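You operate a simulated robot arm through the tools that you are given. There is no shell and no other tool. Be economical: measure what you need, move in short steps, check, and stop when the job is done.

Carry out the task below with a simulated two-armed robot. There is one attempt and no reset: what you move stays moved.

Task
Wind the clamped shuttle half full at tension 4.
Fine: blue knob to Half, black knob to 4; shut the guard before you switch on and start; leave the switch on.

It is judged by the outcome, as a careful person would: the job done as asked, and still so three seconds after it is handed in. It fails if anything else is knocked over, pushed out of place, dropped, spilled or broken.

Robot
Two 6-joint arms with fingered hands on one trunk, on a base that drives. Base frame: it is fixed to the floor where the robot stands at the start and does not move with it; the origin is under the middle of the robot, x ahead of it, y to its left, z up; the surface under the hand at the start is at about z = 86. Units: cm, degrees, N and s.
The left shoulder is at the start at [5, 17, 109.5], the right one opposite. With the tool pointing down near the work surface each hand reaches from about 50 to 78 cm from the robot's upright axis, wherever it stands, measured 20 degrees to its own side. Places, roughly: black knob [50, 0, 90]; blue knob [50, -10, 90]; blue shuttle (15x2x4 cm) [80, -210, 90]; clear guard [70, -10, 100]; green button [50, -30, 90]; orange knob [50, -90, 90]; red jaw [70, -130, 90]; red knob [60, 20, 90]; red shuttle (15x2x4 cm) [80, -200, 90]; red switch [50, -30, 90]; small blue shuttle (12x2x3 cm) [80, -230, 70]; small red shuttle (12x2x3 cm) [80, -220, 70]; small yellow shuttle (12x2x3 cm) [80, -240, 70]; white lever [60, -150, 90]; yellow lever [50, -20, 90]; yellow shuttle (15x2x4 cm) [80, -210, 90]. Payload 3.5 kg a hand.
The tool frame of a hand sits at the grasp point between the pads (the TCP): z along the fingers, y along the line on which they close. The tips reach 2.6 cm beyond it. Largest opening 13.2 cm; the body of the gripper starts 7.3 cm behind the TCP. The gripper is a hand of 3 fingers: y runs from the thumb to the fingers, the wrist lies at [0, 0, -23.4] in the tool frame, and closing takes about 1.5 s.
Orientation is told as [roll, pitch, yaw] about the base's x, y, z axes, in that order, counted from this pose: with the fingers straight down and closing along the base's y, the tool's x points along the base's -x, its y along +y and its z along -z.

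Tools
- The arms move only by the tool send_rows. It takes "left_motion", "right_motion" or both (then of equal length, played together; a hand with none holds still); each is a list of rows, each an object (a shift or turn left out is 0, a gripper value left out holds the last) with "translation": the shift along the tool's x, y, z in units of 40 mm (1.0 is 40 mm), a list of three; "rot": the turn, a rotation vector about the tool's x, y, z in units of 6 degrees (1.0 is 6 degrees), a list of three. In form: [{"translation": [x, y, z], "rot": [ax, ay, az]}, ...]. A call has 1 to 8 rows; each row shifts and turns the commanded pose from where the row before left it, along the tool's axes as they then stand. "left_hand" and "right_hand" are, for a hand that has rows, the gripper command, from -1 (shut) to 1 (fully open), values between in proportion, set as the call begins (left out, the last holds). A call with a number of a shift or a turn outside -1 to 1 is refused whole. Rows are played at 5 a second. More than 5 cm and 8.6 degrees between two rows, or a gripper value outside its range, and nothing of the call is played. A pose out of reach is approached as far as the arm can. The call stops where the force on the tool passes 40 N (or 10 N more than at its start, if that is more) or the arm is blocked; 0.2 s more then pass. Each finger travels about 10.8 cm/s and halts on what it meets, pressing with about 29 N; the grip force reading is that of the motor and also rises with nothing between the fingers. The clock runs only during rows and for 0.2 s after the last one: add rows that do not move to give the fingers time. It gives the time, the measured TCP pose, the force on the tool (base axes), the opening and the grip force at its end, in the units of the frame above (readings bear some noise), with the torque about the TCP (base axes, N m) and any sound that the robot's microphone picked up, and new pictures: "pictures" is both (left out), scene, wrist or none (wrist: the cameras of the hands that moved).
- Cameras (640 x 400 px; columns grow to the right, rows downward): "scene" is now at [3.53, -1.87, 168.23]; the picture's right is [-0.25, -0.97, 0.00], its down [-0.74, 0.19, -0.65] and it looks along [0.63, -0.16, -0.76] (base axes); focal length 278 px, centre (320, 200). "left" rides on the left gripper at [-6.1, 0.3, -9.2] in its tool frame; the picture's right is [-0.05, -1.00, 0.00], its down [0.83, -0.04, -0.56] and it looks along [0.55, -0.03, 0.83] (tool axes); focal length 230 px, centre (320, 200). "right" rides on the right gripper at [6.2, 0.3, -9.2] in its tool frame; the picture's right is [-0.05, 1.00, 0.00], its down [-0.83, -0.04, -0.56] and it looks along [-0.55, -0.03, 0.83] (tool axes); focal length 230 px, centre (320, 200). There is no depth. A picture from a camera that has moved, and an enlarged one, comes with that camera's place and axes in the base frame and with its lens.
- lift_body(by): slides the trunk up (or, below 0, down) by that many cm; the arms and the scene camera ride with it, the base frame stays. It gives what a move gives, with no picture.
- roll_base(legs): drives the robot by 1 to 6 legs, each [ahead, left, turn to the left] in cm, cm and degrees, along the robot's own axes; the way and the turn of a leg run together, so that a leg with both is an arc; at most 150 cm and 180 degrees a leg. The arms and the cameras ride along, it lands a little off, and it stops where it bumps. It gives what a move gives, and a new picture of the scene camera.
- curl_fingers(finger1, finger2, thumb_bend, hand): sets how far each is bent, from 0 (flat) to 100 (curled in); at 30 the hand is open as for a grip, at 70 the pads meet at the TCP. One left out holds its place. A second passes; each finger stops where it meets its share of the squeeze, and holds until it gets a number again. A gripper value or a shape takes the hand back. It gives what a move gives, with no picture; readings hold the bend of each and the force on the fingers (four entries, about 0 where the hand has none), thumb and palm.
- grasp_type(shape, hand): the hand has 3 fingers and takes this shape, open, in about a second: jaw (thumb against the fingers, like two jaws); tri (thumb and two fingers); tip (a fingertip pinch); poke (one finger out to press); point (the index stretched); flat (the hand flat); cup (the hand cupped); fist (a fist). The gripper value then closes the fingers along that shape, each until it touches; the sizes above hold for jaw. It gives what a move gives, with no picture.
- turn_head(pan, tilt): turns the head with the scene camera to pan (to the left, within 86 degrees either way) and tilt (down, from -29 to 69), counted from straight ahead of the robot. It gives what a move gives, and a new picture of the scene camera.
- close_up(camera, box): a new picture of the part [left, top, right, bottom] of that camera's present view, enlarged. No time passes.
- sign_off(): hands the job in; it is judged then, once.

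Work in short steps. Places have to be worked out from the pictures, the camera data and where the tool is seen: move nearer, look again, correct. Check each grasp and each placing, and mend what went wrong. You have 120 turns and 260 pictures in all, those below and enlarged ones among them. Open the grippers and draw the arms clear of the work before you hand the job in, unless the task says otherwise; then end with one line.

The tools are called after "Call:" as a command line: name --argument value ..., lists and objects as JSON in quotes. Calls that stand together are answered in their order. send_rows: Moves the arms, as the interface text tells. Its arguments: {"type":"object","properties":{"left_motion":{"type":"array"},"left_hand":{"type":"number"},"right_motion":{"type":"array"},"right_hand":{"type":"number"},"pictures":{"type":"string","enum":["both","scene","wrist","none"]}},"required":[]} The other tools are called the same way: lift_body (by) slides the trunk up or down; grasp_type (shape, hand) gives the hand a shape; curl_fingers (finger1, finger2, thumb_bend, hand) moves the fingers one by one; roll_base (legs) drives the base; turn_head (pan, tilt) turns the head that bears the scene camera; close_up (camera, box) takes an enlarged picture of a part of a camera's view; sign_off () hands the job in.

At the start:

```text
time_s: 0.0
left_tcp_pos: [58.31, 5.09, 122.7]
left_tool_rot: [0.2, 0.0, 0.0]
left_wrist_force: [-0.6, -0.2, 0.6]
left_wrist_torque: [0.03, 0.01, 0.0]
left_width: 13.18
left_grasp_force: 0.1
left_shape: jaw
left_bend: [30.0, 30.0, 30.0]
left_finger forces: [0.0, 0.0, 0.0, 0.0, 0.0, 0.1]
right_tcp_pos: [51.34, -43.06, 124.06]
right_tool_rot: [0.0, -0.1, 0.1]
right_wrist_force: [-0.2, -0.1, 0.6]
right_wrist_torque: [0.0, 0.0, 0.01]
right_width: 13.2
right_grasp_force: 0.1
right_shape: jaw
right_bend: [30.0, 30.0, 30.0]
right_finger forces: [0.0, 0.0, 0.1, 0.0, 0.0, 0.1]
trunk travel left (down, up): [-71.0, 0.0]
robot x, y, heading: [0.03, -0.03, -0.5]
head pan, tilt: [-14.5, 49.5]
```

scene: 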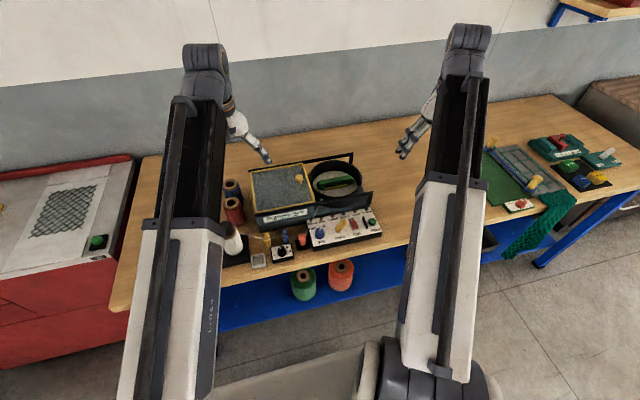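
right: 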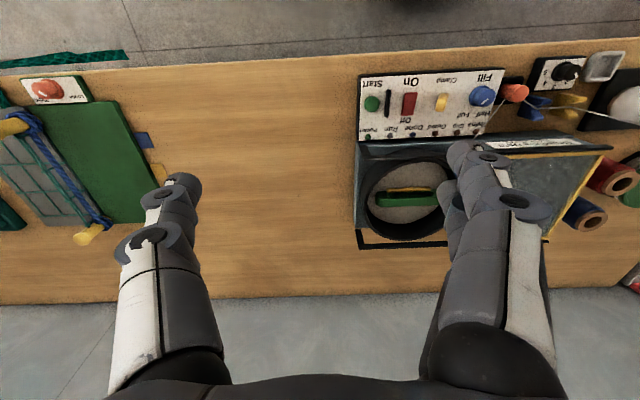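
left: 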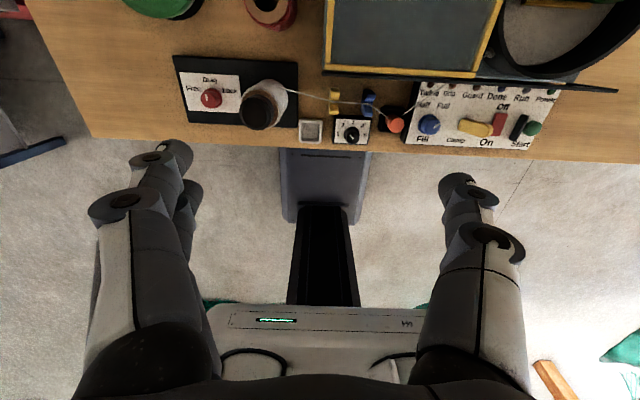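

I start by looking closely at the machine's panel from the scene camera and from the left hand camera.

Call:
close_up --camera "scene" --box '[220, 150, 400, 270]'

Call:
close_up --camera "left" --box '[290, 70, 560, 170]'

Call:
close_up --camera "right" --box '[340, 40, 640, 250]'

```text
3.33 times, centred on (310, 210) of scene
camera zoom: at [3.53, -1.87, 168.23], right [-0.25, -0.97, 0.0], down [-0.74, 0.19, -0.65], along [0.63, -0.16, -0.76], focal length 928 px, centre (353, 167)
```

zoom: 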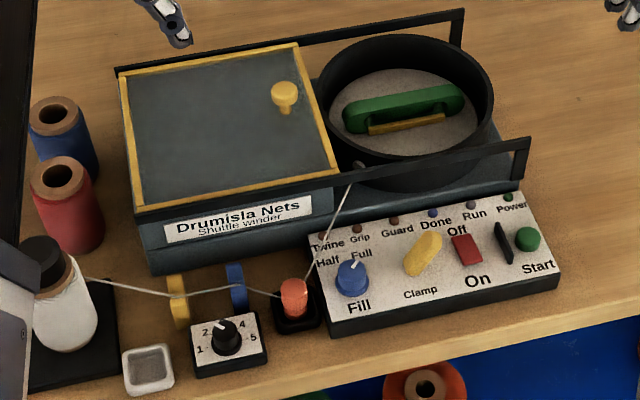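

```text
2.37 times, centred on (425, 120) of left
camera zoom: at [64.5, 5.29, 131.97], right [0.05, -1.0, 0.0], down [-0.83, -0.04, 0.55], along [-0.55, -0.03, -0.83], focal length 545 px, centre (71, 390)
```

zoom: 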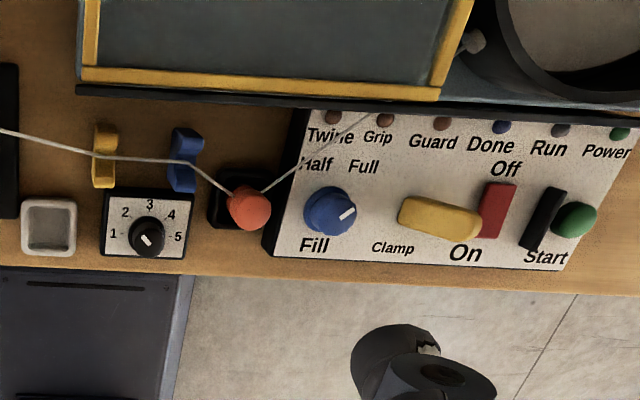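

```text
1.90 times, centred on (490, 145) of right
camera zoom: at [45.21, -42.62, 133.45], right [0.05, 1.0, 0.0], down [0.83, -0.04, 0.56], along [0.55, -0.03, -0.83], focal length 438 px, centre (-4, 305)
```

zoom: 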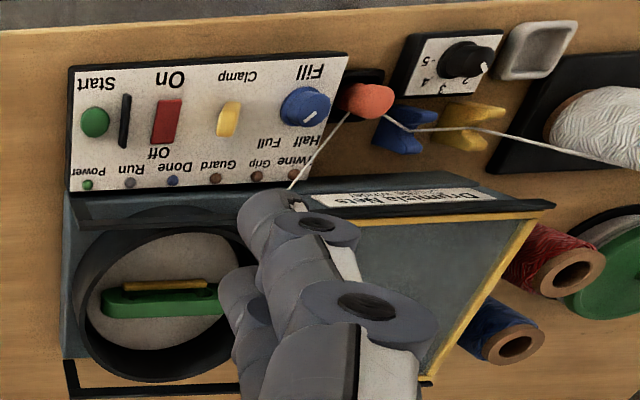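

The knobs, the rocker and the sliding guard with its yellow knob are all identified. I look closer at the pointers and at the shuttle.

Call:
close_up --camera "left" --box '[325, 105, 375, 150]'

Call:
close_up --camera "scene" --box '[270, 210, 330, 265]'

Call:
close_up --camera "scene" --box '[300, 205, 390, 255]'

Call:
close_up --camera "left" --box '[405, 80, 560, 155]'

```text
8.89 times, centred on (350, 128) of left
camera zoom: at [64.5, 5.29, 131.97], right [0.05, -1.0, 0.0], down [-0.83, -0.04, 0.55], along [-0.55, -0.03, -0.83], focal length 2045 px, centre (53, 844)
```

zoom: 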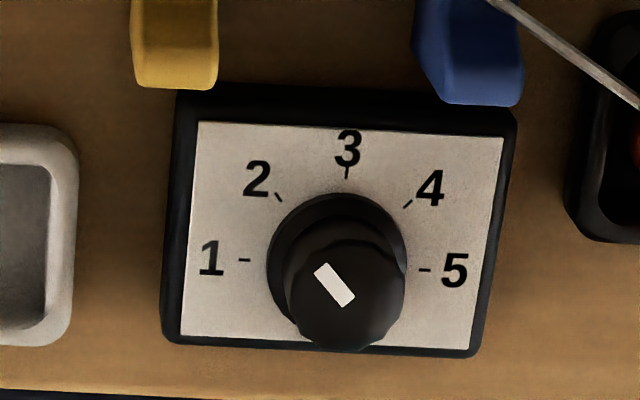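

```text
7.27 times, centred on (300, 238) of scene
camera zoom: at [3.53, -1.87, 168.23], right [-0.25, -0.97, 0.0], down [-0.74, 0.19, -0.65], along [0.63, -0.16, -0.76], focal length 2026 px, centre (466, -73)
```

zoom: 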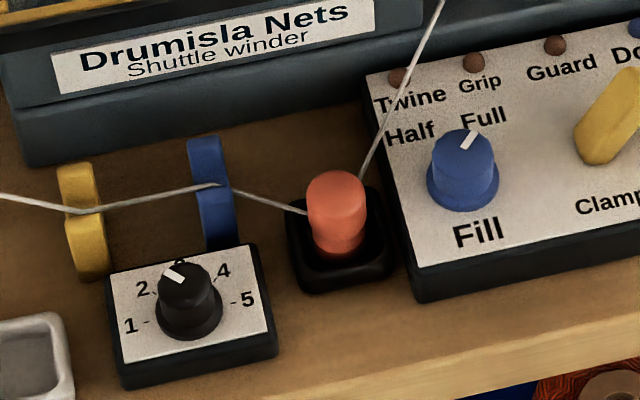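

```text
7.11 times, centred on (345, 230) of scene
camera zoom: at [3.53, -1.87, 168.23], right [-0.25, -0.97, 0.0], down [-0.74, 0.19, -0.65], along [0.63, -0.16, -0.76], focal length 1980 px, centre (142, -13)
```

zoom: 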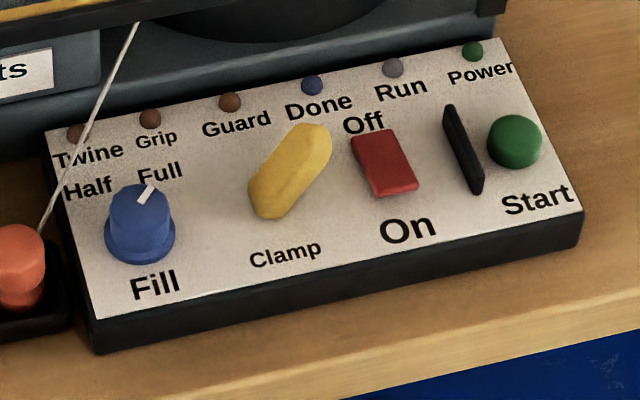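

```text
4.13 times, centred on (482, 118) of left
camera zoom: at [64.5, 5.29, 131.97], right [0.05, -1.0, 0.0], down [-0.83, -0.04, 0.55], along [-0.55, -0.03, -0.83], focal length 950 px, centre (-351, 541)
```

zoom: 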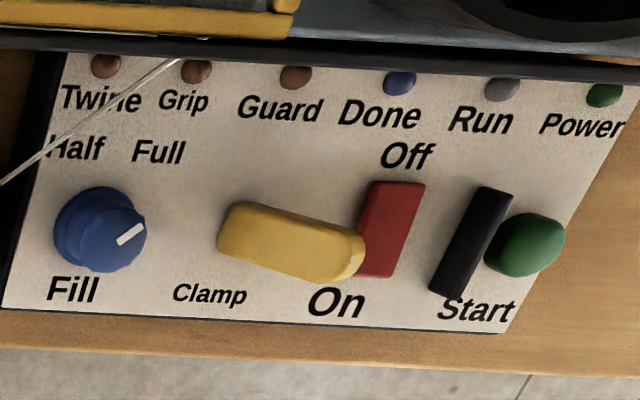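

The black knob points to 2 and the blue one to Full. I move the right hand above the blue knob (about [54.3, -15, 90]) and shift the left hand aside.

Call:
send_rows --right_motion '[{"translation": [-0.1, 0.9, 0.2]}, {"translation": [-0.1, 0.9, 0.2]}, {"translation": [-0.1, 0.9, 0.2]}, {"translation": [-0.1, 0.9, 0.2]}, {"translation": [-0.1, 0.9, 0.2]}, {"translation": [-0.1, 0.9, 0.2]}, {"translation": [-0.1, 0.9, 0.2]}, {"translation": [0, 0.7, 0.2]}]' --left_motion '[{"translation": [0.1, 0.8, 0]}, {"translation": [0.1, 0.8, 0]}, {"translation": [0.1, 0.8, 0]}, {"translation": [0.1, 0.8, 0]}, {"translation": [0.1, 0.8, 0]}, {"translation": [0.1, 0, 0]}, {"translation": [0, 0, 0]}, {"translation": [0, 0, 0]}]' --pictures "none"

Call:
send_rows --right_motion '[{"rot": [0, 0, -1]}, {"rot": [0, 0, -1]}, {"rot": [0, 0, -1]}, {"rot": [0, 0, -1]}, {"rot": [0, 0, -1]}, {"translation": [0, 0, 0.5]}, {"translation": [0, 0, 0.5]}]' --right_hand 0

```text
time_s: 1.8
left_tcp_pos: [56.03, 20.88, 122.79]
left_tool_rot: [0.2, 0.0, 0.0]
left_wrist_force: [1.4, 0.6, -0.7]
left_wrist_torque: [0.01, 0.01, 0.01]
left_width: 13.18
left_grasp_force: 0.1
left_shape: jaw
left_bend: [30.0, 30.0, 30.0]
left_finger forces: [0.0, 0.0, 0.0, 0.1, 0.0, 0.0]
right_tcp_pos: [54.19, -14.94, 117.53]
right_tool_rot: [0.0, 0.0, 0.0]
right_wrist_force: [0.7, 0.2, 0.9]
right_wrist_torque: [0.03, 0.0, 0.03]
right_width: 13.22
right_grasp_force: 0.0
right_shape: jaw
right_bend: [30.0, 30.0, 30.0]
right_finger forces: [0.1, 0.1, 0.0, 0.0, 0.0, 0.0]
trunk travel left (down, up): [-71.0, 0.0]
robot x, y, heading: [0.05, 0.08, -0.3]
head pan, tilt: [-14.5, 49.5]
```

```text
time_s: 3.4
left_tcp_pos: [56.1, 21.03, 122.71]
left_tool_rot: [0.0, -0.2, 0.0]
left_wrist_force: [0.4, 0.0, -0.1]
left_wrist_torque: [0.0, 0.01, 0.02]
left_width: 13.16
left_grasp_force: 0.1
left_shape: jaw
left_bend: [30.0, 30.0, 30.0]
left_finger forces: [0.1, 0.0, 0.0, 0.0, 0.0, 0.1]
right_tcp_pos: [54.05, -14.99, 113.74]
right_tool_rot: [0.0, 0.0, 29.9]
right_wrist_force: [-1.0, -0.3, 0.4]
right_wrist_torque: [0.01, 0.03, 0.02]
right_width: 6.68
right_grasp_force: 0.0
right_shape: jaw
right_bend: [73.0, 73.0, 70.0]
right_finger forces: [0.1, 0.0, 0.1, 0.0, 0.0, 0.1]
trunk travel left (down, up): [-71.0, 0.0]
robot x, y, heading: [-0.15, -0.05, -0.1]
head pan, tilt: [-14.5, 49.5]
camera scene: at [3.54, -1.86, 168.24], right [-0.25, -0.97, 0.0], down [-0.74, 0.19, -0.65], along [0.63, -0.16, -0.76], focal length 278 px, centre (320, 200)
camera right: at [48.63, -17.8, 123.11], right [-0.46, 0.89, 0.0], down [0.74, 0.38, 0.56], along [0.49, 0.25, -0.83], focal length 230 px, centre (320, 200)
```

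scene: 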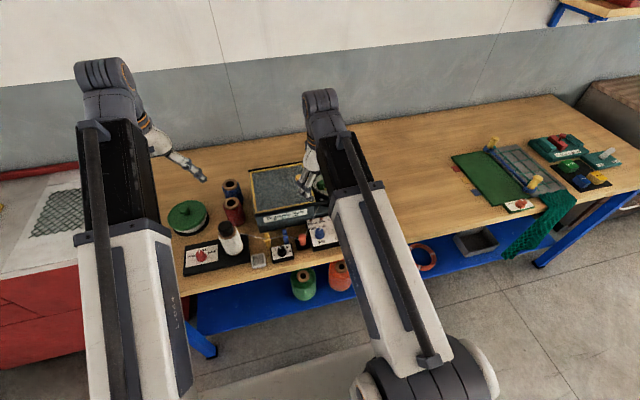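
right: 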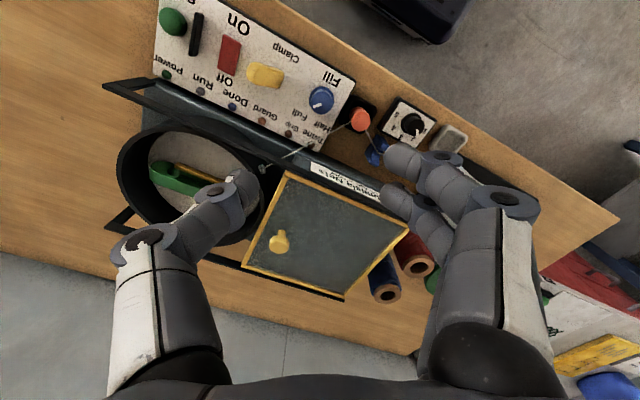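

The knob sits right under the tool. I narrow the opening and go down to z≈99 for a closer check.

Call:
send_rows --right_motion '[{"translation": [0, 0, 0.7]}, {"translation": [0, 0, 0.7]}, {"translation": [0, 0, 0.7]}, {"translation": [0, 0, 0.7]}, {"translation": [0, 0, 0.8]}]' --right_hand -0.25

Call:
close_up --camera "right" --box '[200, 0, 480, 175]'

Call:
close_up --camera "scene" --box '[240, 160, 400, 260]'

```text
time_s: 4.6
left_tcp_pos: [56.05, 20.94, 122.71]
left_tool_rot: [0.0, 0.0, 0.1]
left_wrist_force: [1.0, 0.7, 0.1]
left_wrist_torque: [-0.01, 0.01, -0.01]
left_width: 13.16
left_grasp_force: 0.1
left_shape: jaw
left_bend: [30.0, 30.0, 30.0]
left_finger forces: [0.0, 0.0, 0.0, 0.1, 0.0, 0.0]
right_tcp_pos: [54.16, -15.16, 98.96]
right_tool_rot: [0.0, 0.0, 30.1]
right_wrist_force: [0.4, 0.2, -0.1]
right_wrist_torque: [0.0, 0.0, 0.02]
right_width: 5.01
right_grasp_force: 0.0
right_shape: jaw
right_bend: [73.0, 73.0, 70.0]
right_finger forces: [0.1, 0.0, 0.0, 0.0, 0.0, 0.1]
trunk travel left (down, up): [-71.0, 0.0]
robot x, y, heading: [0.1, 0.01, -0.1]
head pan, tilt: [-14.5, 49.5]
camera scene: at [3.55, -1.87, 168.24], right [-0.25, -0.97, 0.0], down [-0.74, 0.19, -0.65], along [0.63, -0.16, -0.76], focal length 278 px, centre (320, 200)
camera right: at [48.65, -17.97, 108.39], right [-0.45, 0.89, 0.0], down [0.74, 0.38, 0.56], along [0.5, 0.25, -0.83], focal length 230 px, centre (320, 200)
```

scene: 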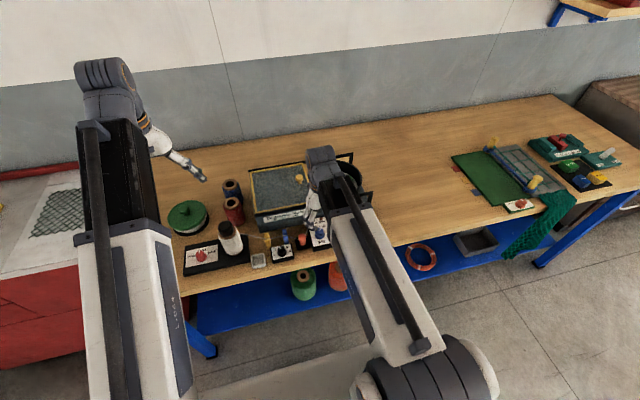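
right: 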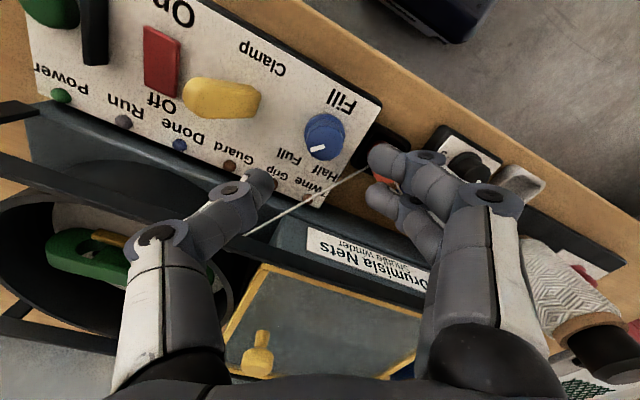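

```text
2.29 times, centred on (340, 88) of right
camera zoom: at [48.65, -17.97, 108.39], right [-0.45, 0.89, 0.0], down [0.74, 0.38, 0.56], along [0.5, 0.25, -0.83], focal length 526 px, centre (274, 457)
```

zoom: 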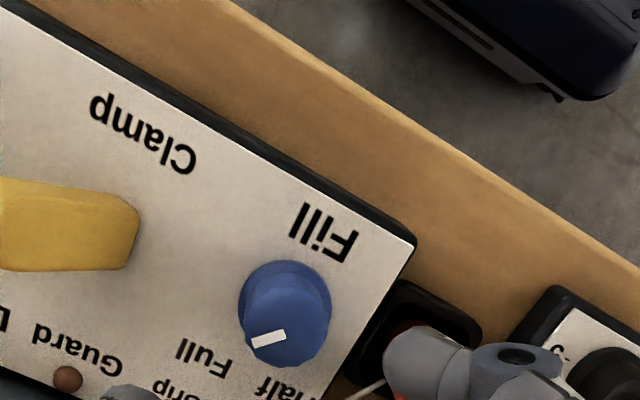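

```text
4.00 times, centred on (320, 210) of scene
camera zoom: at [3.55, -1.87, 168.24], right [-0.25, -0.97, 0.0], down [-0.74, 0.19, -0.65], along [0.63, -0.16, -0.76], focal length 1114 px, centre (320, 160)
```

zoom: 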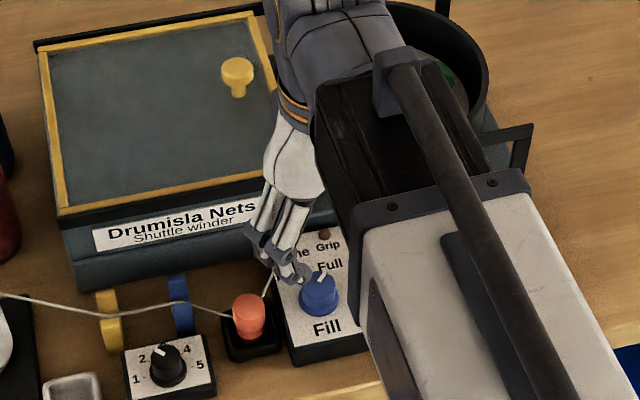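

The knob is at about [54.4, -14.6, 90.5], and the two jaw fingers would come close to the orange post. I try the fingertip pinch shape and turn on to yaw 60.

Call:
grasp_type --shape "tip" --hand "right"

Call:
send_rows --right_motion '[{"rot": [0, 0, -1]}, {"rot": [0, 0, -1]}, {"rot": [0, 0, -1]}, {"rot": [0, 0, -1]}, {"rot": [0, 0, -1]}, {}]' --right_hand -0.3

```text
time_s: 5.5
left_tcp_pos: [56.17, 20.99, 122.65]
left_tool_rot: [0.1, -0.1, 0.1]
left_wrist_force: [-0.7, -0.3, -0.3]
left_wrist_torque: [0.01, 0.02, -0.01]
left_width: 13.18
left_grasp_force: 0.0
left_shape: jaw
left_bend: [30.0, 30.0, 30.0]
left_finger forces: [0.1, 0.0, 0.0, 0.0, 0.0, 0.0]
right_tcp_pos: [54.01, -15.26, 99.04]
right_tool_rot: [-0.1, 0.0, 30.0]
right_wrist_force: [0.7, -0.3, 0.2]
right_wrist_torque: [0.02, 0.01, -0.01]
right_width: 13.15
right_grasp_force: 0.0
right_shape: tip
right_bend: [30.0, 30.0, 30.0]
right_finger forces: [0.1, 0.1, 0.1, 0.0, 0.0, 0.1]
trunk travel left (down, up): [-71.0, 0.0]
robot x, y, heading: [0.16, 0.11, -0.2]
head pan, tilt: [-14.5, 49.5]
```

```text
time_s: 6.9
left_tcp_pos: [56.05, 21.05, 122.7]
left_tool_rot: [0.1, -0.1, 0.0]
left_wrist_force: [0.2, -0.2, -0.4]
left_wrist_torque: [0.03, -0.02, 0.01]
left_width: 13.19
left_grasp_force: 0.2
left_shape: jaw
left_bend: [30.0, 30.0, 30.0]
left_finger forces: [0.1, 0.1, 0.2, 0.1, 0.1, 0.1]
right_tcp_pos: [54.25, -15.04, 99.38]
right_tool_rot: [-0.1, -0.1, 60.1]
right_wrist_force: [0.2, 0.5, -0.2]
right_wrist_torque: [-0.03, 0.01, 0.0]
right_width: 4.68
right_grasp_force: 0.1
right_shape: tip
right_bend: [73.0, 73.0, 70.0]
right_finger forces: [0.0, 0.0, 0.0, 0.0, 0.0, 0.1]
trunk travel left (down, up): [-71.0, 0.0]
robot x, y, heading: [-0.26, 0.02, 0.3]
head pan, tilt: [-14.5, 49.5]
camera scene: at [3.53, -1.86, 168.23], right [-0.25, -0.97, 0.0], down [-0.74, 0.19, -0.65], along [0.63, -0.16, -0.76], focal length 278 px, centre (320, 200)
camera right: at [50.9, -20.16, 108.65], right [-0.84, 0.54, 0.0], down [0.45, 0.7, 0.56], along [0.3, 0.47, -0.83], focal length 230 px, centre (320, 200)
```

scene: 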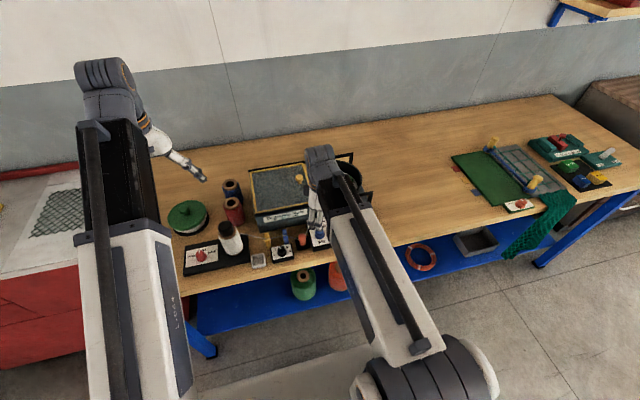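
right: 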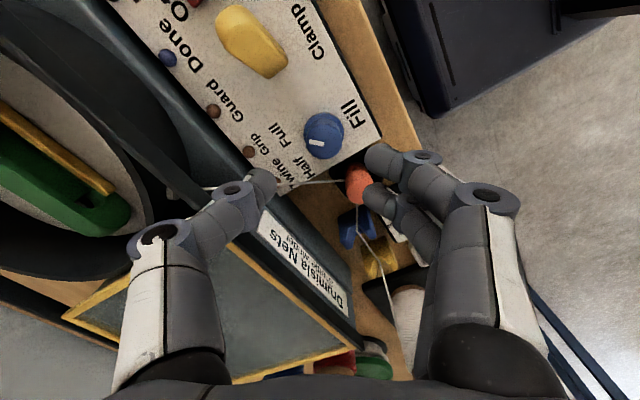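

The pinch fits at yaw 60. I correct 0.5 cm and go down to z≈91.2 around the blue knob, still open.

Call:
send_rows --right_motion '[{"translation": [-0.13, 0, 0.5]}, {"translation": [0, 0, 0.5]}, {"translation": [0, 0, 0.4]}, {"translation": [0, 0, 0.3]}, {"translation": [0, 0, 0.27]}]'

Call:
close_up --camera "right" --box '[220, 60, 460, 260]'

Call:
close_up --camera "scene" --box '[270, 190, 370, 260]'

```text
time_s: 8.1
left_tcp_pos: [55.93, 20.99, 122.85]
left_tool_rot: [-0.1, -0.2, 0.0]
left_wrist_force: [-0.2, 0.7, 0.2]
left_wrist_torque: [-0.02, 0.01, -0.01]
left_width: 13.19
left_grasp_force: 0.1
left_shape: jaw
left_bend: [30.0, 30.0, 30.0]
left_finger forces: [0.0, 0.0, 0.0, 0.0, 0.0, 0.1]
right_tcp_pos: [54.53, -14.54, 91.67]
right_tool_rot: [-0.2, -0.1, 60.0]
right_wrist_force: [-0.2, 0.1, 18.1]
right_wrist_torque: [0.15, 0.23, 0.01]
right_width: 4.77
right_grasp_force: 0.1
right_shape: tip
right_bend: [74.0, 74.0, 70.0]
right_finger forces: [6.8, 6.6, 0.0, 0.0, 4.3, 0.1]
trunk travel left (down, up): [-71.0, 0.0]
robot x, y, heading: [-0.2, -0.01, 0.1]
head pan, tilt: [-14.5, 49.5]
camera scene: at [3.34, -1.81, 168.28], right [-0.25, -0.97, 0.0], down [-0.73, 0.19, -0.65], along [0.63, -0.16, -0.76], focal length 278 px, centre (320, 200)
camera right: at [51.09, -19.72, 101.0], right [-0.84, 0.54, 0.0], down [0.45, 0.7, 0.56], along [0.3, 0.47, -0.83], focal length 230 px, centre (320, 200)
```

scene: 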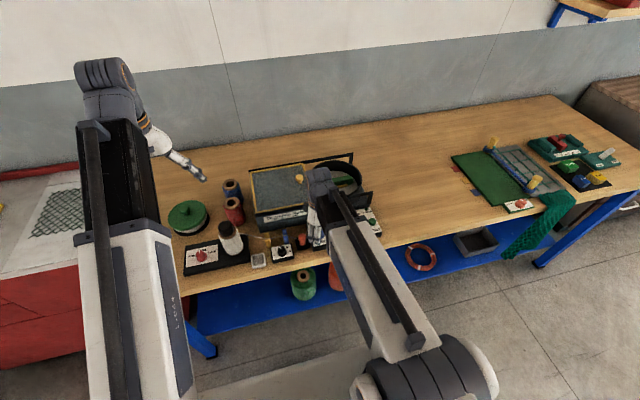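
right: 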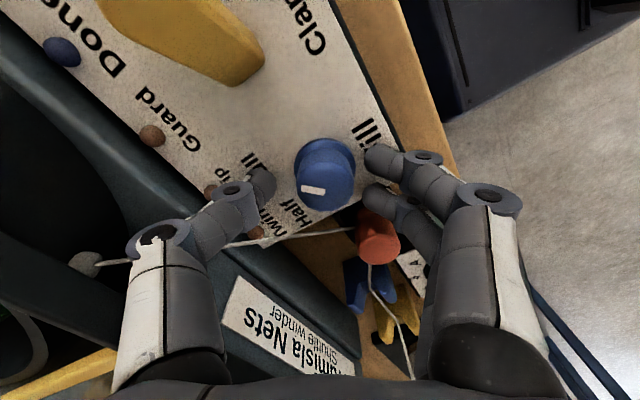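

```text
2.00 times, centred on (340, 160) of right
camera zoom: at [51.09, -19.72, 101.0], right [-0.84, 0.54, 0.0], down [0.45, 0.7, 0.56], along [0.3, 0.47, -0.83], focal length 460 px, centre (280, 280)
```

zoom: 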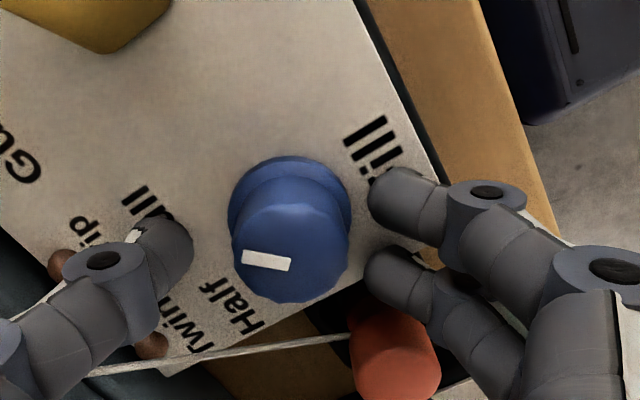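

```text
5.71 times, centred on (320, 225) of scene
camera zoom: at [3.34, -1.81, 168.28], right [-0.25, -0.97, 0.0], down [-0.73, 0.19, -0.65], along [0.63, -0.16, -0.76], focal length 1591 px, centre (320, 57)
```

zoom: 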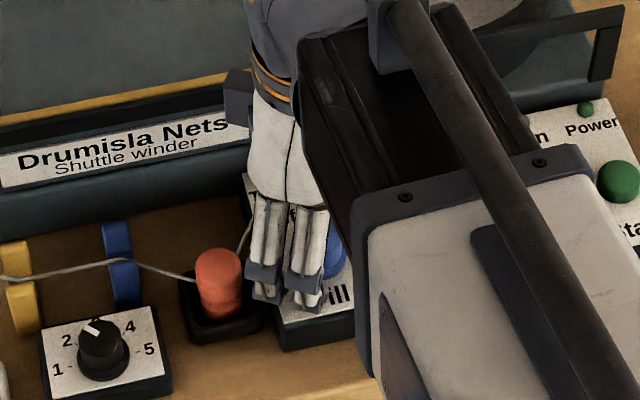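

The tips touch the panel at z≈89.1, so I rise 0.4 cm, centre on the knob (≈[53.9, -14.8]) and close.

Call:
send_rows --right_motion '[{"translation": [0, 0, -0.12]}, {"translation": [0.12, 0.05, 0]}, {}]' --pictures "none"

Call:
send_rows --right_motion '[{}, {}, {}, {}, {}, {}]' --right_hand -1 --pictures "wrist"

```text
time_s: 8.9
left_tcp_pos: [56.03, 21.03, 122.56]
left_tool_rot: [0.1, -0.1, 0.1]
left_wrist_force: [-0.8, 0.0, 0.0]
left_wrist_torque: [0.01, 0.0, 0.0]
left_width: 13.17
left_grasp_force: 0.0
left_shape: jaw
left_bend: [30.0, 30.0, 30.0]
left_finger forces: [0.0, 0.0, 0.0, 0.1, 0.0, 0.0]
right_tcp_pos: [54.2, -14.9, 91.86]
right_tool_rot: [0.0, 0.1, 60.0]
right_wrist_force: [0.3, 0.1, -0.8]
right_wrist_torque: [0.02, 0.03, 0.0]
right_width: 4.65
right_grasp_force: 0.1
right_shape: tip
right_bend: [74.0, 74.0, 70.0]
right_finger forces: [0.1, 0.0, 0.0, 0.0, 0.1, 0.1]
trunk travel left (down, up): [-71.0, 0.0]
robot x, y, heading: [0.48, 0.13, -0.1]
head pan, tilt: [-14.5, 49.5]
```

```text
time_s: 10.3
left_tcp_pos: [55.96, 20.86, 122.69]
left_tool_rot: [0.2, -0.1, -0.1]
left_wrist_force: [-0.3, 0.4, 0.0]
left_wrist_torque: [0.01, -0.03, 0.01]
left_width: 13.2
left_grasp_force: 0.1
left_shape: jaw
left_bend: [30.0, 30.0, 30.0]
left_finger forces: [0.0, 0.0, 0.0, 0.1, 0.0, 0.0]
right_tcp_pos: [54.06, -14.92, 91.86]
right_tool_rot: [0.1, 0.0, 60.1]
right_wrist_force: [-0.8, -0.7, -0.5]
right_wrist_torque: [0.15, 0.23, -0.02]
right_width: 1.91
right_grasp_force: 29.5
right_shape: tip
right_bend: [72.0, 72.0, 70.0]
right_finger forces: [12.9, 12.6, 0.0, 0.1, 25.2, 0.0]
trunk travel left (down, up): [-71.0, 0.0]
robot x, y, heading: [-0.08, -0.07, -0.0]
head pan, tilt: [-14.5, 49.5]
camera right: at [50.74, -20.01, 101.3], right [-0.84, 0.54, 0.0], down [0.45, 0.7, 0.56], along [0.3, 0.47, -0.83], focal length 230 px, centre (320, 200)
```

right: 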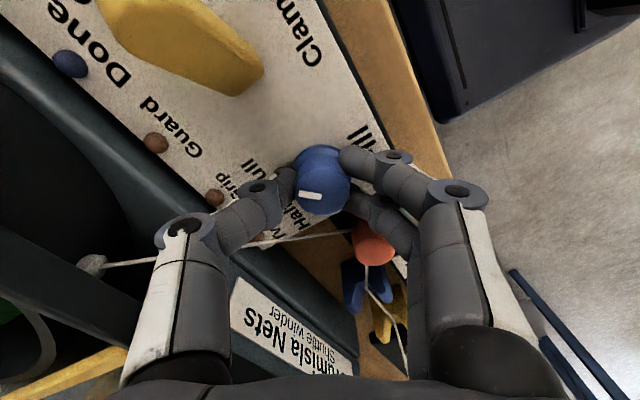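

The knob is gripped. I turn it 36° counter-clockwise and look.

Call:
send_rows --right_motion '[{"rot": [0, 0, -1]}, {"rot": [0, 0, -1]}, {"rot": [0, 0, -1]}, {"rot": [0, 0, -1]}, {"rot": [0, 0, -1]}, {"rot": [0, 0, -1]}]' --pictures "wrist"

Call:
close_up --camera "right" --box '[200, 100, 440, 250]'

```text
time_s: 11.7
left_tcp_pos: [56.08, 21.07, 122.75]
left_tool_rot: [0.0, -0.2, 0.0]
left_wrist_force: [0.4, 1.3, 0.0]
left_wrist_torque: [0.0, -0.02, 0.02]
left_width: 13.2
left_grasp_force: 0.2
left_shape: jaw
left_bend: [30.0, 30.0, 30.0]
left_finger forces: [0.0, 0.1, 0.1, 0.1, 0.0, 0.0]
right_tcp_pos: [52.74, -7.45, 91.7]
right_tool_rot: [-0.1, 0.9, 94.5]
right_wrist_force: [-0.2, 1.0, -0.5]
right_wrist_torque: [-0.03, 0.01, -0.02]
right_width: 1.01
right_grasp_force: 29.2
right_shape: tip
right_bend: [75.0, 76.0, 74.0]
right_finger forces: [0.0, 0.1, 0.0, 0.0, 0.1, 0.0]
right hand out of reach, approached as far as the arm can: row 5, 6
trunk travel left (down, up): [-71.0, 0.0]
robot x, y, heading: [0.24, 0.04, -0.0]
head pan, tilt: [-14.5, 49.5]
camera right: at [52.99, -13.32, 101.1], right [-1.0, -0.03, 0.0], down [-0.02, 0.84, 0.54], along [-0.01, 0.54, -0.84], focal length 230 px, centre (320, 200)
```

right: 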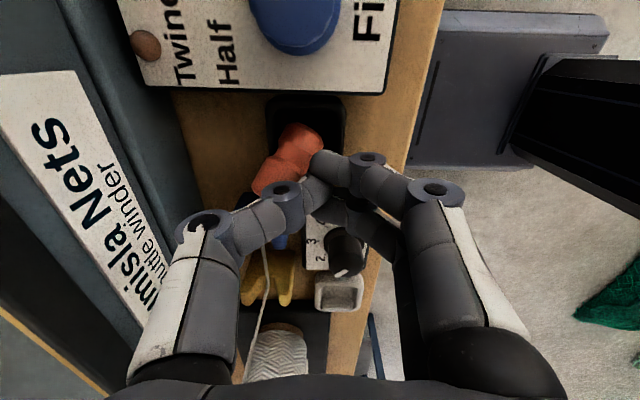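

```text
2.67 times, centred on (320, 175) of right
camera zoom: at [52.99, -13.32, 101.1], right [-1.0, -0.03, 0.0], down [-0.02, 0.84, 0.54], along [-0.01, 0.54, -0.84], focal length 614 px, centre (320, 267)
```

zoom: 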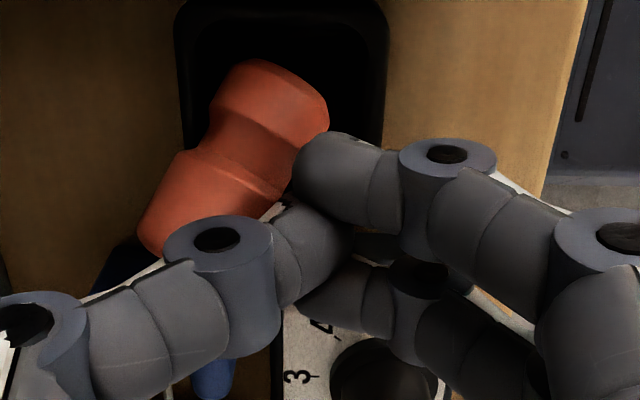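

The arm ran out of wrist range and jumped sideways onto the orange post. I look before withdrawing.

Call:
close_up --camera "scene" --box '[230, 170, 390, 270]'

Call:
close_up --camera "left" --box '[320, 40, 640, 200]'

```text
4.00 times, centred on (310, 220) of scene
camera zoom: at [3.5, -1.79, 168.23], right [-0.25, -0.97, 0.0], down [-0.74, 0.19, -0.65], along [0.63, -0.16, -0.76], focal length 1114 px, centre (360, 120)
```

zoom: 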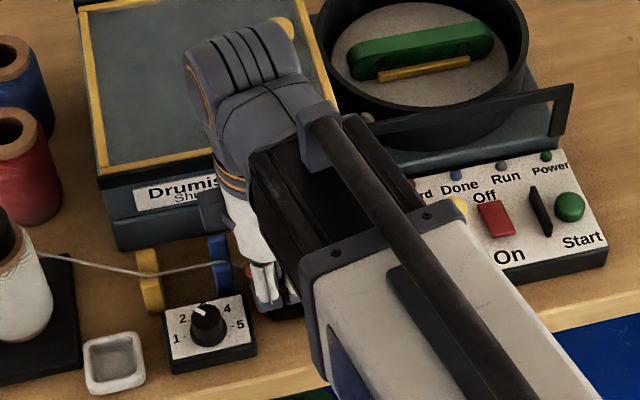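

```text
2.00 times, centred on (480, 120) of left
camera zoom: at [62.07, 21.33, 131.97], right [0.05, -1.0, 0.0], down [-0.83, -0.04, 0.55], along [-0.55, -0.03, -0.83], focal length 460 px, centre (0, 360)
```

zoom: 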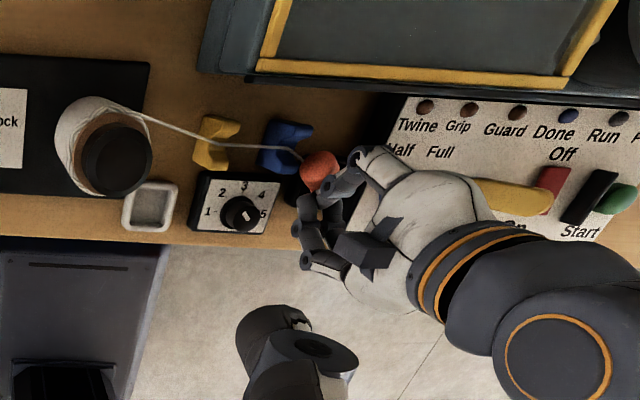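

The post leans on my closed fingers. I back away gently by shifting the whole base 2.5 cm to the right, which avoids any arm-joint surprise.

Call:
roll_base --legs '[[0, -2.5, 0]]'

Call:
close_up --camera "right" --box '[120, 0, 440, 200]'

Call:
close_up --camera "left" --box '[440, 70, 600, 170]'

```text
time_s: 12.5
left_tcp_pos: [55.99, 18.29, 122.67]
left_tool_rot: [0.1, -0.1, 0.0]
left_wrist_force: [1.0, -0.8, 0.2]
left_wrist_torque: [0.05, 0.07, -0.02]
left_width: 13.21
left_grasp_force: 0.1
left_shape: jaw
left_bend: [30.0, 30.0, 30.0]
left_finger forces: [0.0, 0.1, 0.0, 0.0, 0.1, 0.0]
right_tcp_pos: [52.89, -10.21, 91.61]
right_tool_rot: [-0.2, 0.9, 94.3]
right_wrist_force: [-0.2, 0.5, -0.6]
right_wrist_torque: [0.02, 0.03, 0.02]
right_width: 1.04
right_grasp_force: 28.9
right_shape: tip
right_bend: [75.0, 76.0, 74.0]
right_finger forces: [0.1, 0.0, 0.0, 0.0, 0.1, 0.1]
trunk travel left (down, up): [-71.0, 0.0]
robot x, y, heading: [-0.16, -2.41, -0.1]
head pan, tilt: [-14.5, 49.5]
camera scene: at [3.53, -4.6, 168.23], right [-0.25, -0.97, 0.0], down [-0.74, 0.19, -0.65], along [0.63, -0.16, -0.76], focal length 278 px, centre (320, 200)
```

scene: 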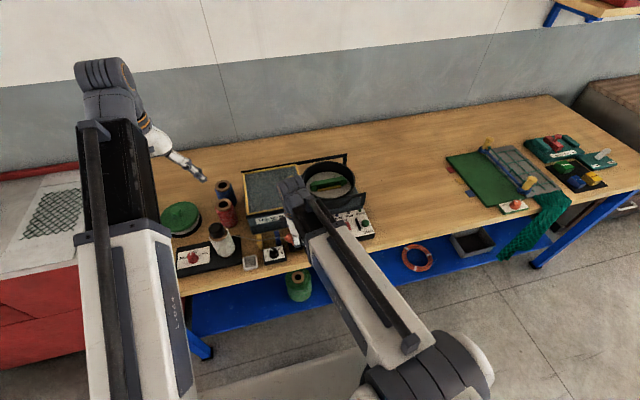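

```text
2.00 times, centred on (280, 100) of right
camera zoom: at [53.03, -16.04, 101.09], right [-1.0, -0.02, 0.0], down [-0.02, 0.84, 0.54], along [-0.01, 0.54, -0.84], focal length 460 px, centre (400, 400)
```

zoom: 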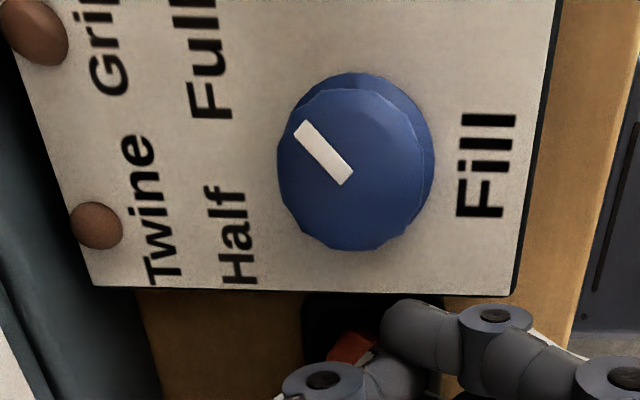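

```text
4.00 times, centred on (520, 120) of left
camera zoom: at [62.08, 18.61, 132.01], right [0.05, -1.0, 0.0], down [-0.83, -0.04, 0.55], along [-0.55, -0.03, -0.83], focal length 920 px, centre (-480, 520)
```

zoom: 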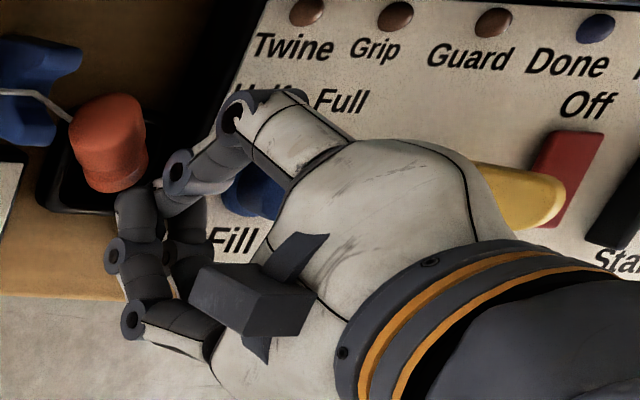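

The post has swung partly back as I withdrew, but the knob did not turn. Next I raise the hand by 4 cm with yaw eased back, then inspect the twine and the post.

Call:
send_rows --right_motion '[{"translation": [0, 0, -1.0], "rot": [0, 0, 1]}]'

Call:
close_up --camera "scene" --box '[230, 160, 390, 270]'

```text
time_s: 12.9
left_tcp_pos: [56.13, 18.38, 122.73]
left_tool_rot: [0.0, -0.1, 0.1]
left_wrist_force: [0.5, 0.3, 0.2]
left_wrist_torque: [0.03, 0.01, -0.03]
left_width: 13.19
left_grasp_force: 0.1
left_shape: jaw
left_bend: [30.0, 30.0, 30.0]
left_finger forces: [0.0, 0.0, 0.0, 0.0, 0.1, 0.0]
right_tcp_pos: [53.12, -9.77, 95.81]
right_tool_rot: [-0.3, 1.0, 88.4]
right_wrist_force: [0.1, -0.1, 0.2]
right_wrist_torque: [0.03, 0.0, 0.0]
right_width: 0.98
right_grasp_force: 28.7
right_shape: tip
right_bend: [75.0, 76.0, 74.0]
right_finger forces: [0.0, 0.1, 0.0, 0.1, 0.0, 0.0]
trunk travel left (down, up): [-71.0, 0.0]
robot x, y, heading: [0.16, -2.45, -0.2]
head pan, tilt: [-14.5, 49.5]
camera scene: at [3.51, -4.42, 168.23], right [-0.25, -0.97, 0.0], down [-0.74, 0.19, -0.65], along [0.63, -0.16, -0.76], focal length 278 px, centre (320, 200)
camera right: at [52.52, -15.79, 105.27], right [-1.0, 0.08, -0.01], down [0.06, 0.84, 0.54], along [0.05, 0.54, -0.84], focal length 230 px, centre (320, 200)
```

scene: 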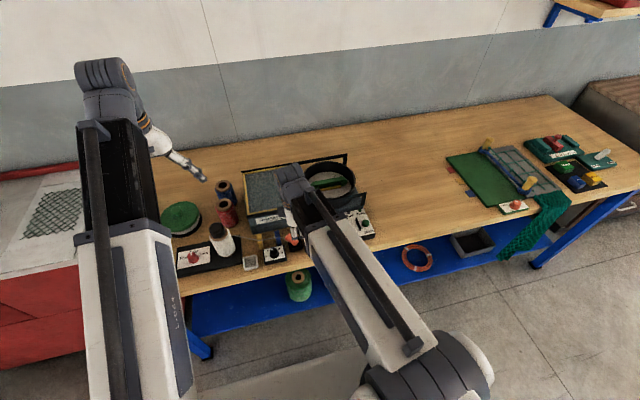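
right: 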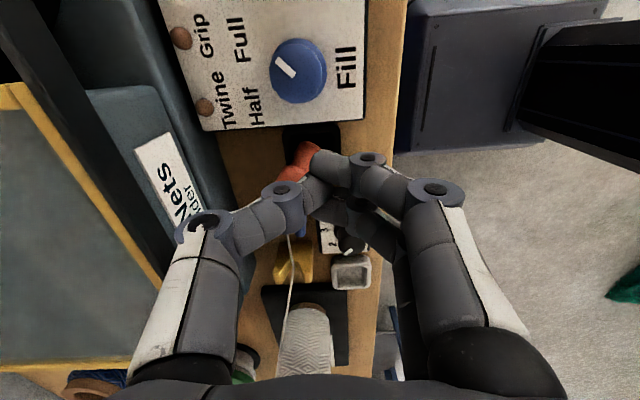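

```text
3.64 times, centred on (310, 215) of scene
camera zoom: at [3.51, -4.42, 168.23], right [-0.25, -0.97, 0.0], down [-0.74, 0.19, -0.65], along [0.63, -0.16, -0.76], focal length 1013 px, centre (356, 146)
```

zoom: 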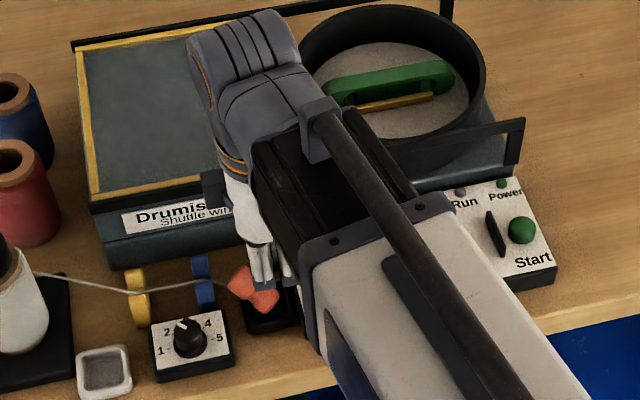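

Commands restart from the measured pose, which is safe. I raise the hand clear and move it to the right to see the post and twine.

Call:
send_rows --right_motion '[{"translation": [0, 0, -1.0], "rot": [0, 0, 1]}, {"translation": [0, 0, -1.0], "rot": [0, 0, 1]}, {"translation": [0, 0, -1.0], "rot": [0, 0, 1]}, {"translation": [0.8, 0, -0.7], "rot": [0, 0, 1]}, {"translation": [1, 0, 0], "rot": [0, 0, 1]}, {"translation": [1, 0, 0]}, {"translation": [1, 0, 0]}]' --right_hand -0.2

Call:
close_up --camera "scene" --box '[230, 160, 390, 270]'

Call:
close_up --camera "left" --box '[400, 50, 600, 170]'

```text
time_s: 14.5
left_tcp_pos: [56.08, 18.39, 122.66]
left_tool_rot: [0.1, -0.1, 0.0]
left_wrist_force: [-0.2, 0.1, -1.0]
left_wrist_torque: [-0.02, -0.01, 0.01]
left_width: 13.2
left_grasp_force: 0.0
left_shape: jaw
left_bend: [30.0, 30.0, 30.0]
left_finger forces: [0.1, 0.1, 0.0, 0.0, 0.1, 0.0]
right_tcp_pos: [45.71, -22.97, 110.94]
right_tool_rot: [-0.8, 0.7, 58.4]
right_wrist_force: [0.1, -0.2, -0.4]
right_wrist_torque: [0.02, 0.0, 0.0]
right_width: 5.23
right_grasp_force: 0.1
right_shape: tip
right_bend: [73.0, 73.0, 70.0]
right_finger forces: [0.0, 0.0, 0.0, 0.1, 0.0, 0.1]
trunk travel left (down, up): [-71.0, 0.0]
robot x, y, heading: [-0.21, -2.49, 0.1]
head pan, tilt: [-14.5, 49.5]
camera scene: at [3.5, -4.4, 168.24], right [-0.25, -0.97, 0.0], down [-0.74, 0.19, -0.65], along [0.63, -0.16, -0.76], focal length 278 px, centre (320, 200)
camera right: at [42.15, -27.81, 120.34], right [-0.82, 0.57, -0.01], down [0.47, 0.69, 0.55], along [0.32, 0.44, -0.84], focal length 230 px, centre (320, 200)
```

scene: 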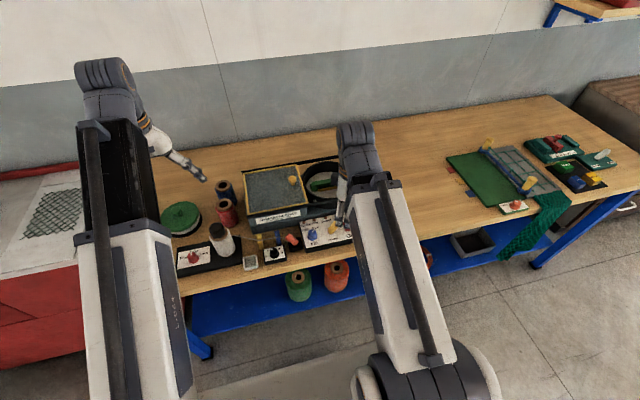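
right: 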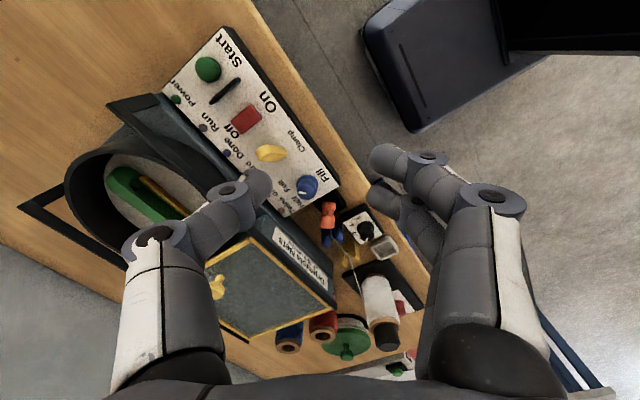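

```text
3.64 times, centred on (310, 215) of scene
camera zoom: at [3.5, -4.4, 168.24], right [-0.25, -0.97, 0.0], down [-0.74, 0.19, -0.65], along [0.63, -0.16, -0.76], focal length 1013 px, centre (356, 146)
```

zoom: 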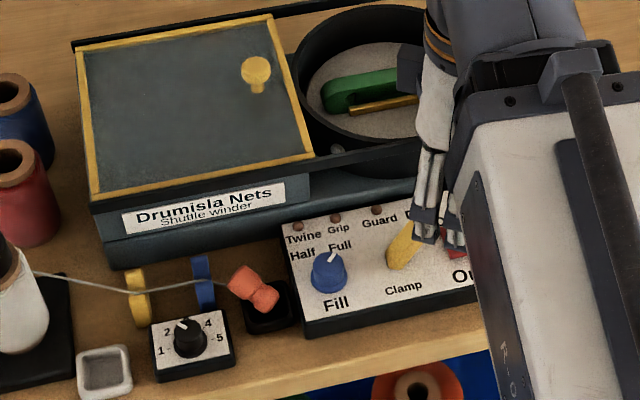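

```text
3.20 times, centred on (500, 110) of left
camera zoom: at [62.06, 18.77, 132.0], right [0.05, -1.0, 0.0], down [-0.83, -0.04, 0.55], along [-0.55, -0.03, -0.83], focal length 736 px, centre (-256, 488)
```

zoom: 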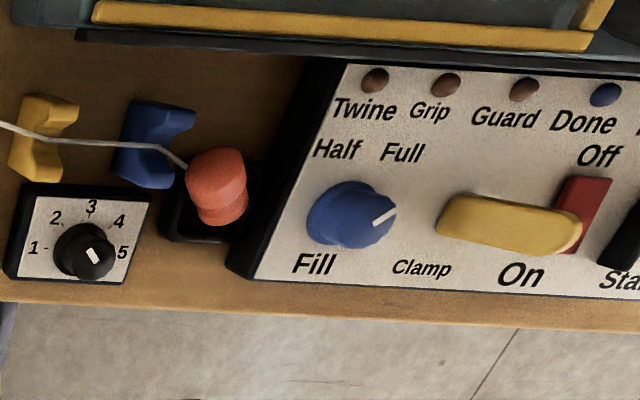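

The post stays tilted towards the left-rear, and the twine past it is not visible. I look more closely at it.

Call:
close_up --camera "scene" --box '[270, 222, 320, 256]'

Call:
close_up --camera "right" --box '[260, 160, 400, 270]'

Call:
close_up --camera "left" --box '[430, 80, 490, 130]'

Call:
close_up --camera "scene" --box '[290, 165, 350, 235]'

```text
11.76 times, centred on (295, 239) of scene
camera zoom: at [3.5, -4.4, 168.24], right [-0.25, -0.97, 0.0], down [-0.74, 0.19, -0.65], along [0.63, -0.16, -0.76], focal length 3276 px, centre (614, -259)
```

zoom: 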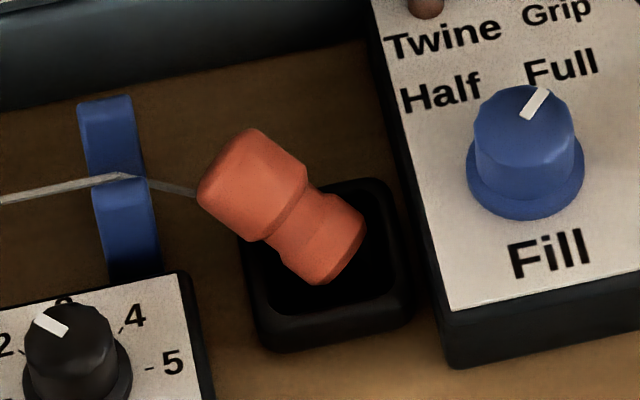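

```text
3.64 times, centred on (330, 215) of right
camera zoom: at [42.15, -27.81, 120.34], right [-0.82, 0.57, -0.01], down [0.47, 0.69, 0.55], along [0.32, 0.44, -0.84], focal length 837 px, centre (284, 146)
```

zoom: 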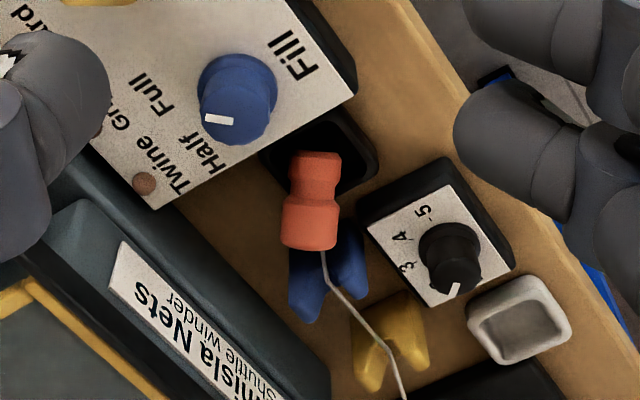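

```text
8.00 times, centred on (460, 105) of left
camera zoom: at [62.06, 18.77, 132.0], right [0.05, -1.0, 0.0], down [-0.83, -0.04, 0.55], along [-0.55, -0.03, -0.83], focal length 1841 px, centre (-800, 960)
```

zoom: 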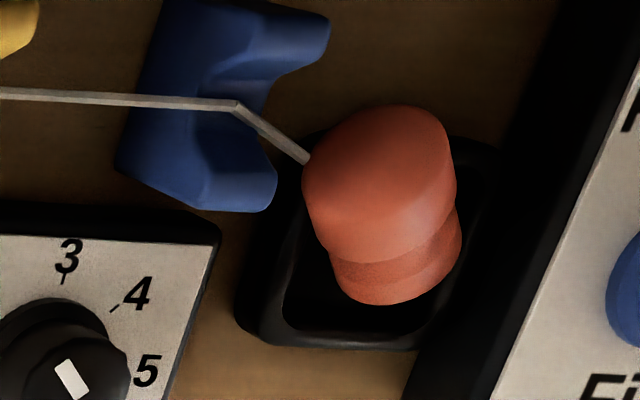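

```text
5.71 times, centred on (320, 200) of scene
camera zoom: at [3.5, -4.4, 168.24], right [-0.25, -0.97, 0.0], down [-0.74, 0.19, -0.65], along [0.63, -0.16, -0.76], focal length 1591 px, centre (320, 200)
```

zoom: 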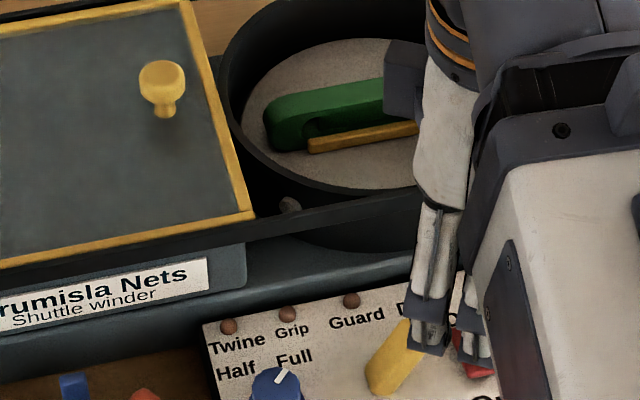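

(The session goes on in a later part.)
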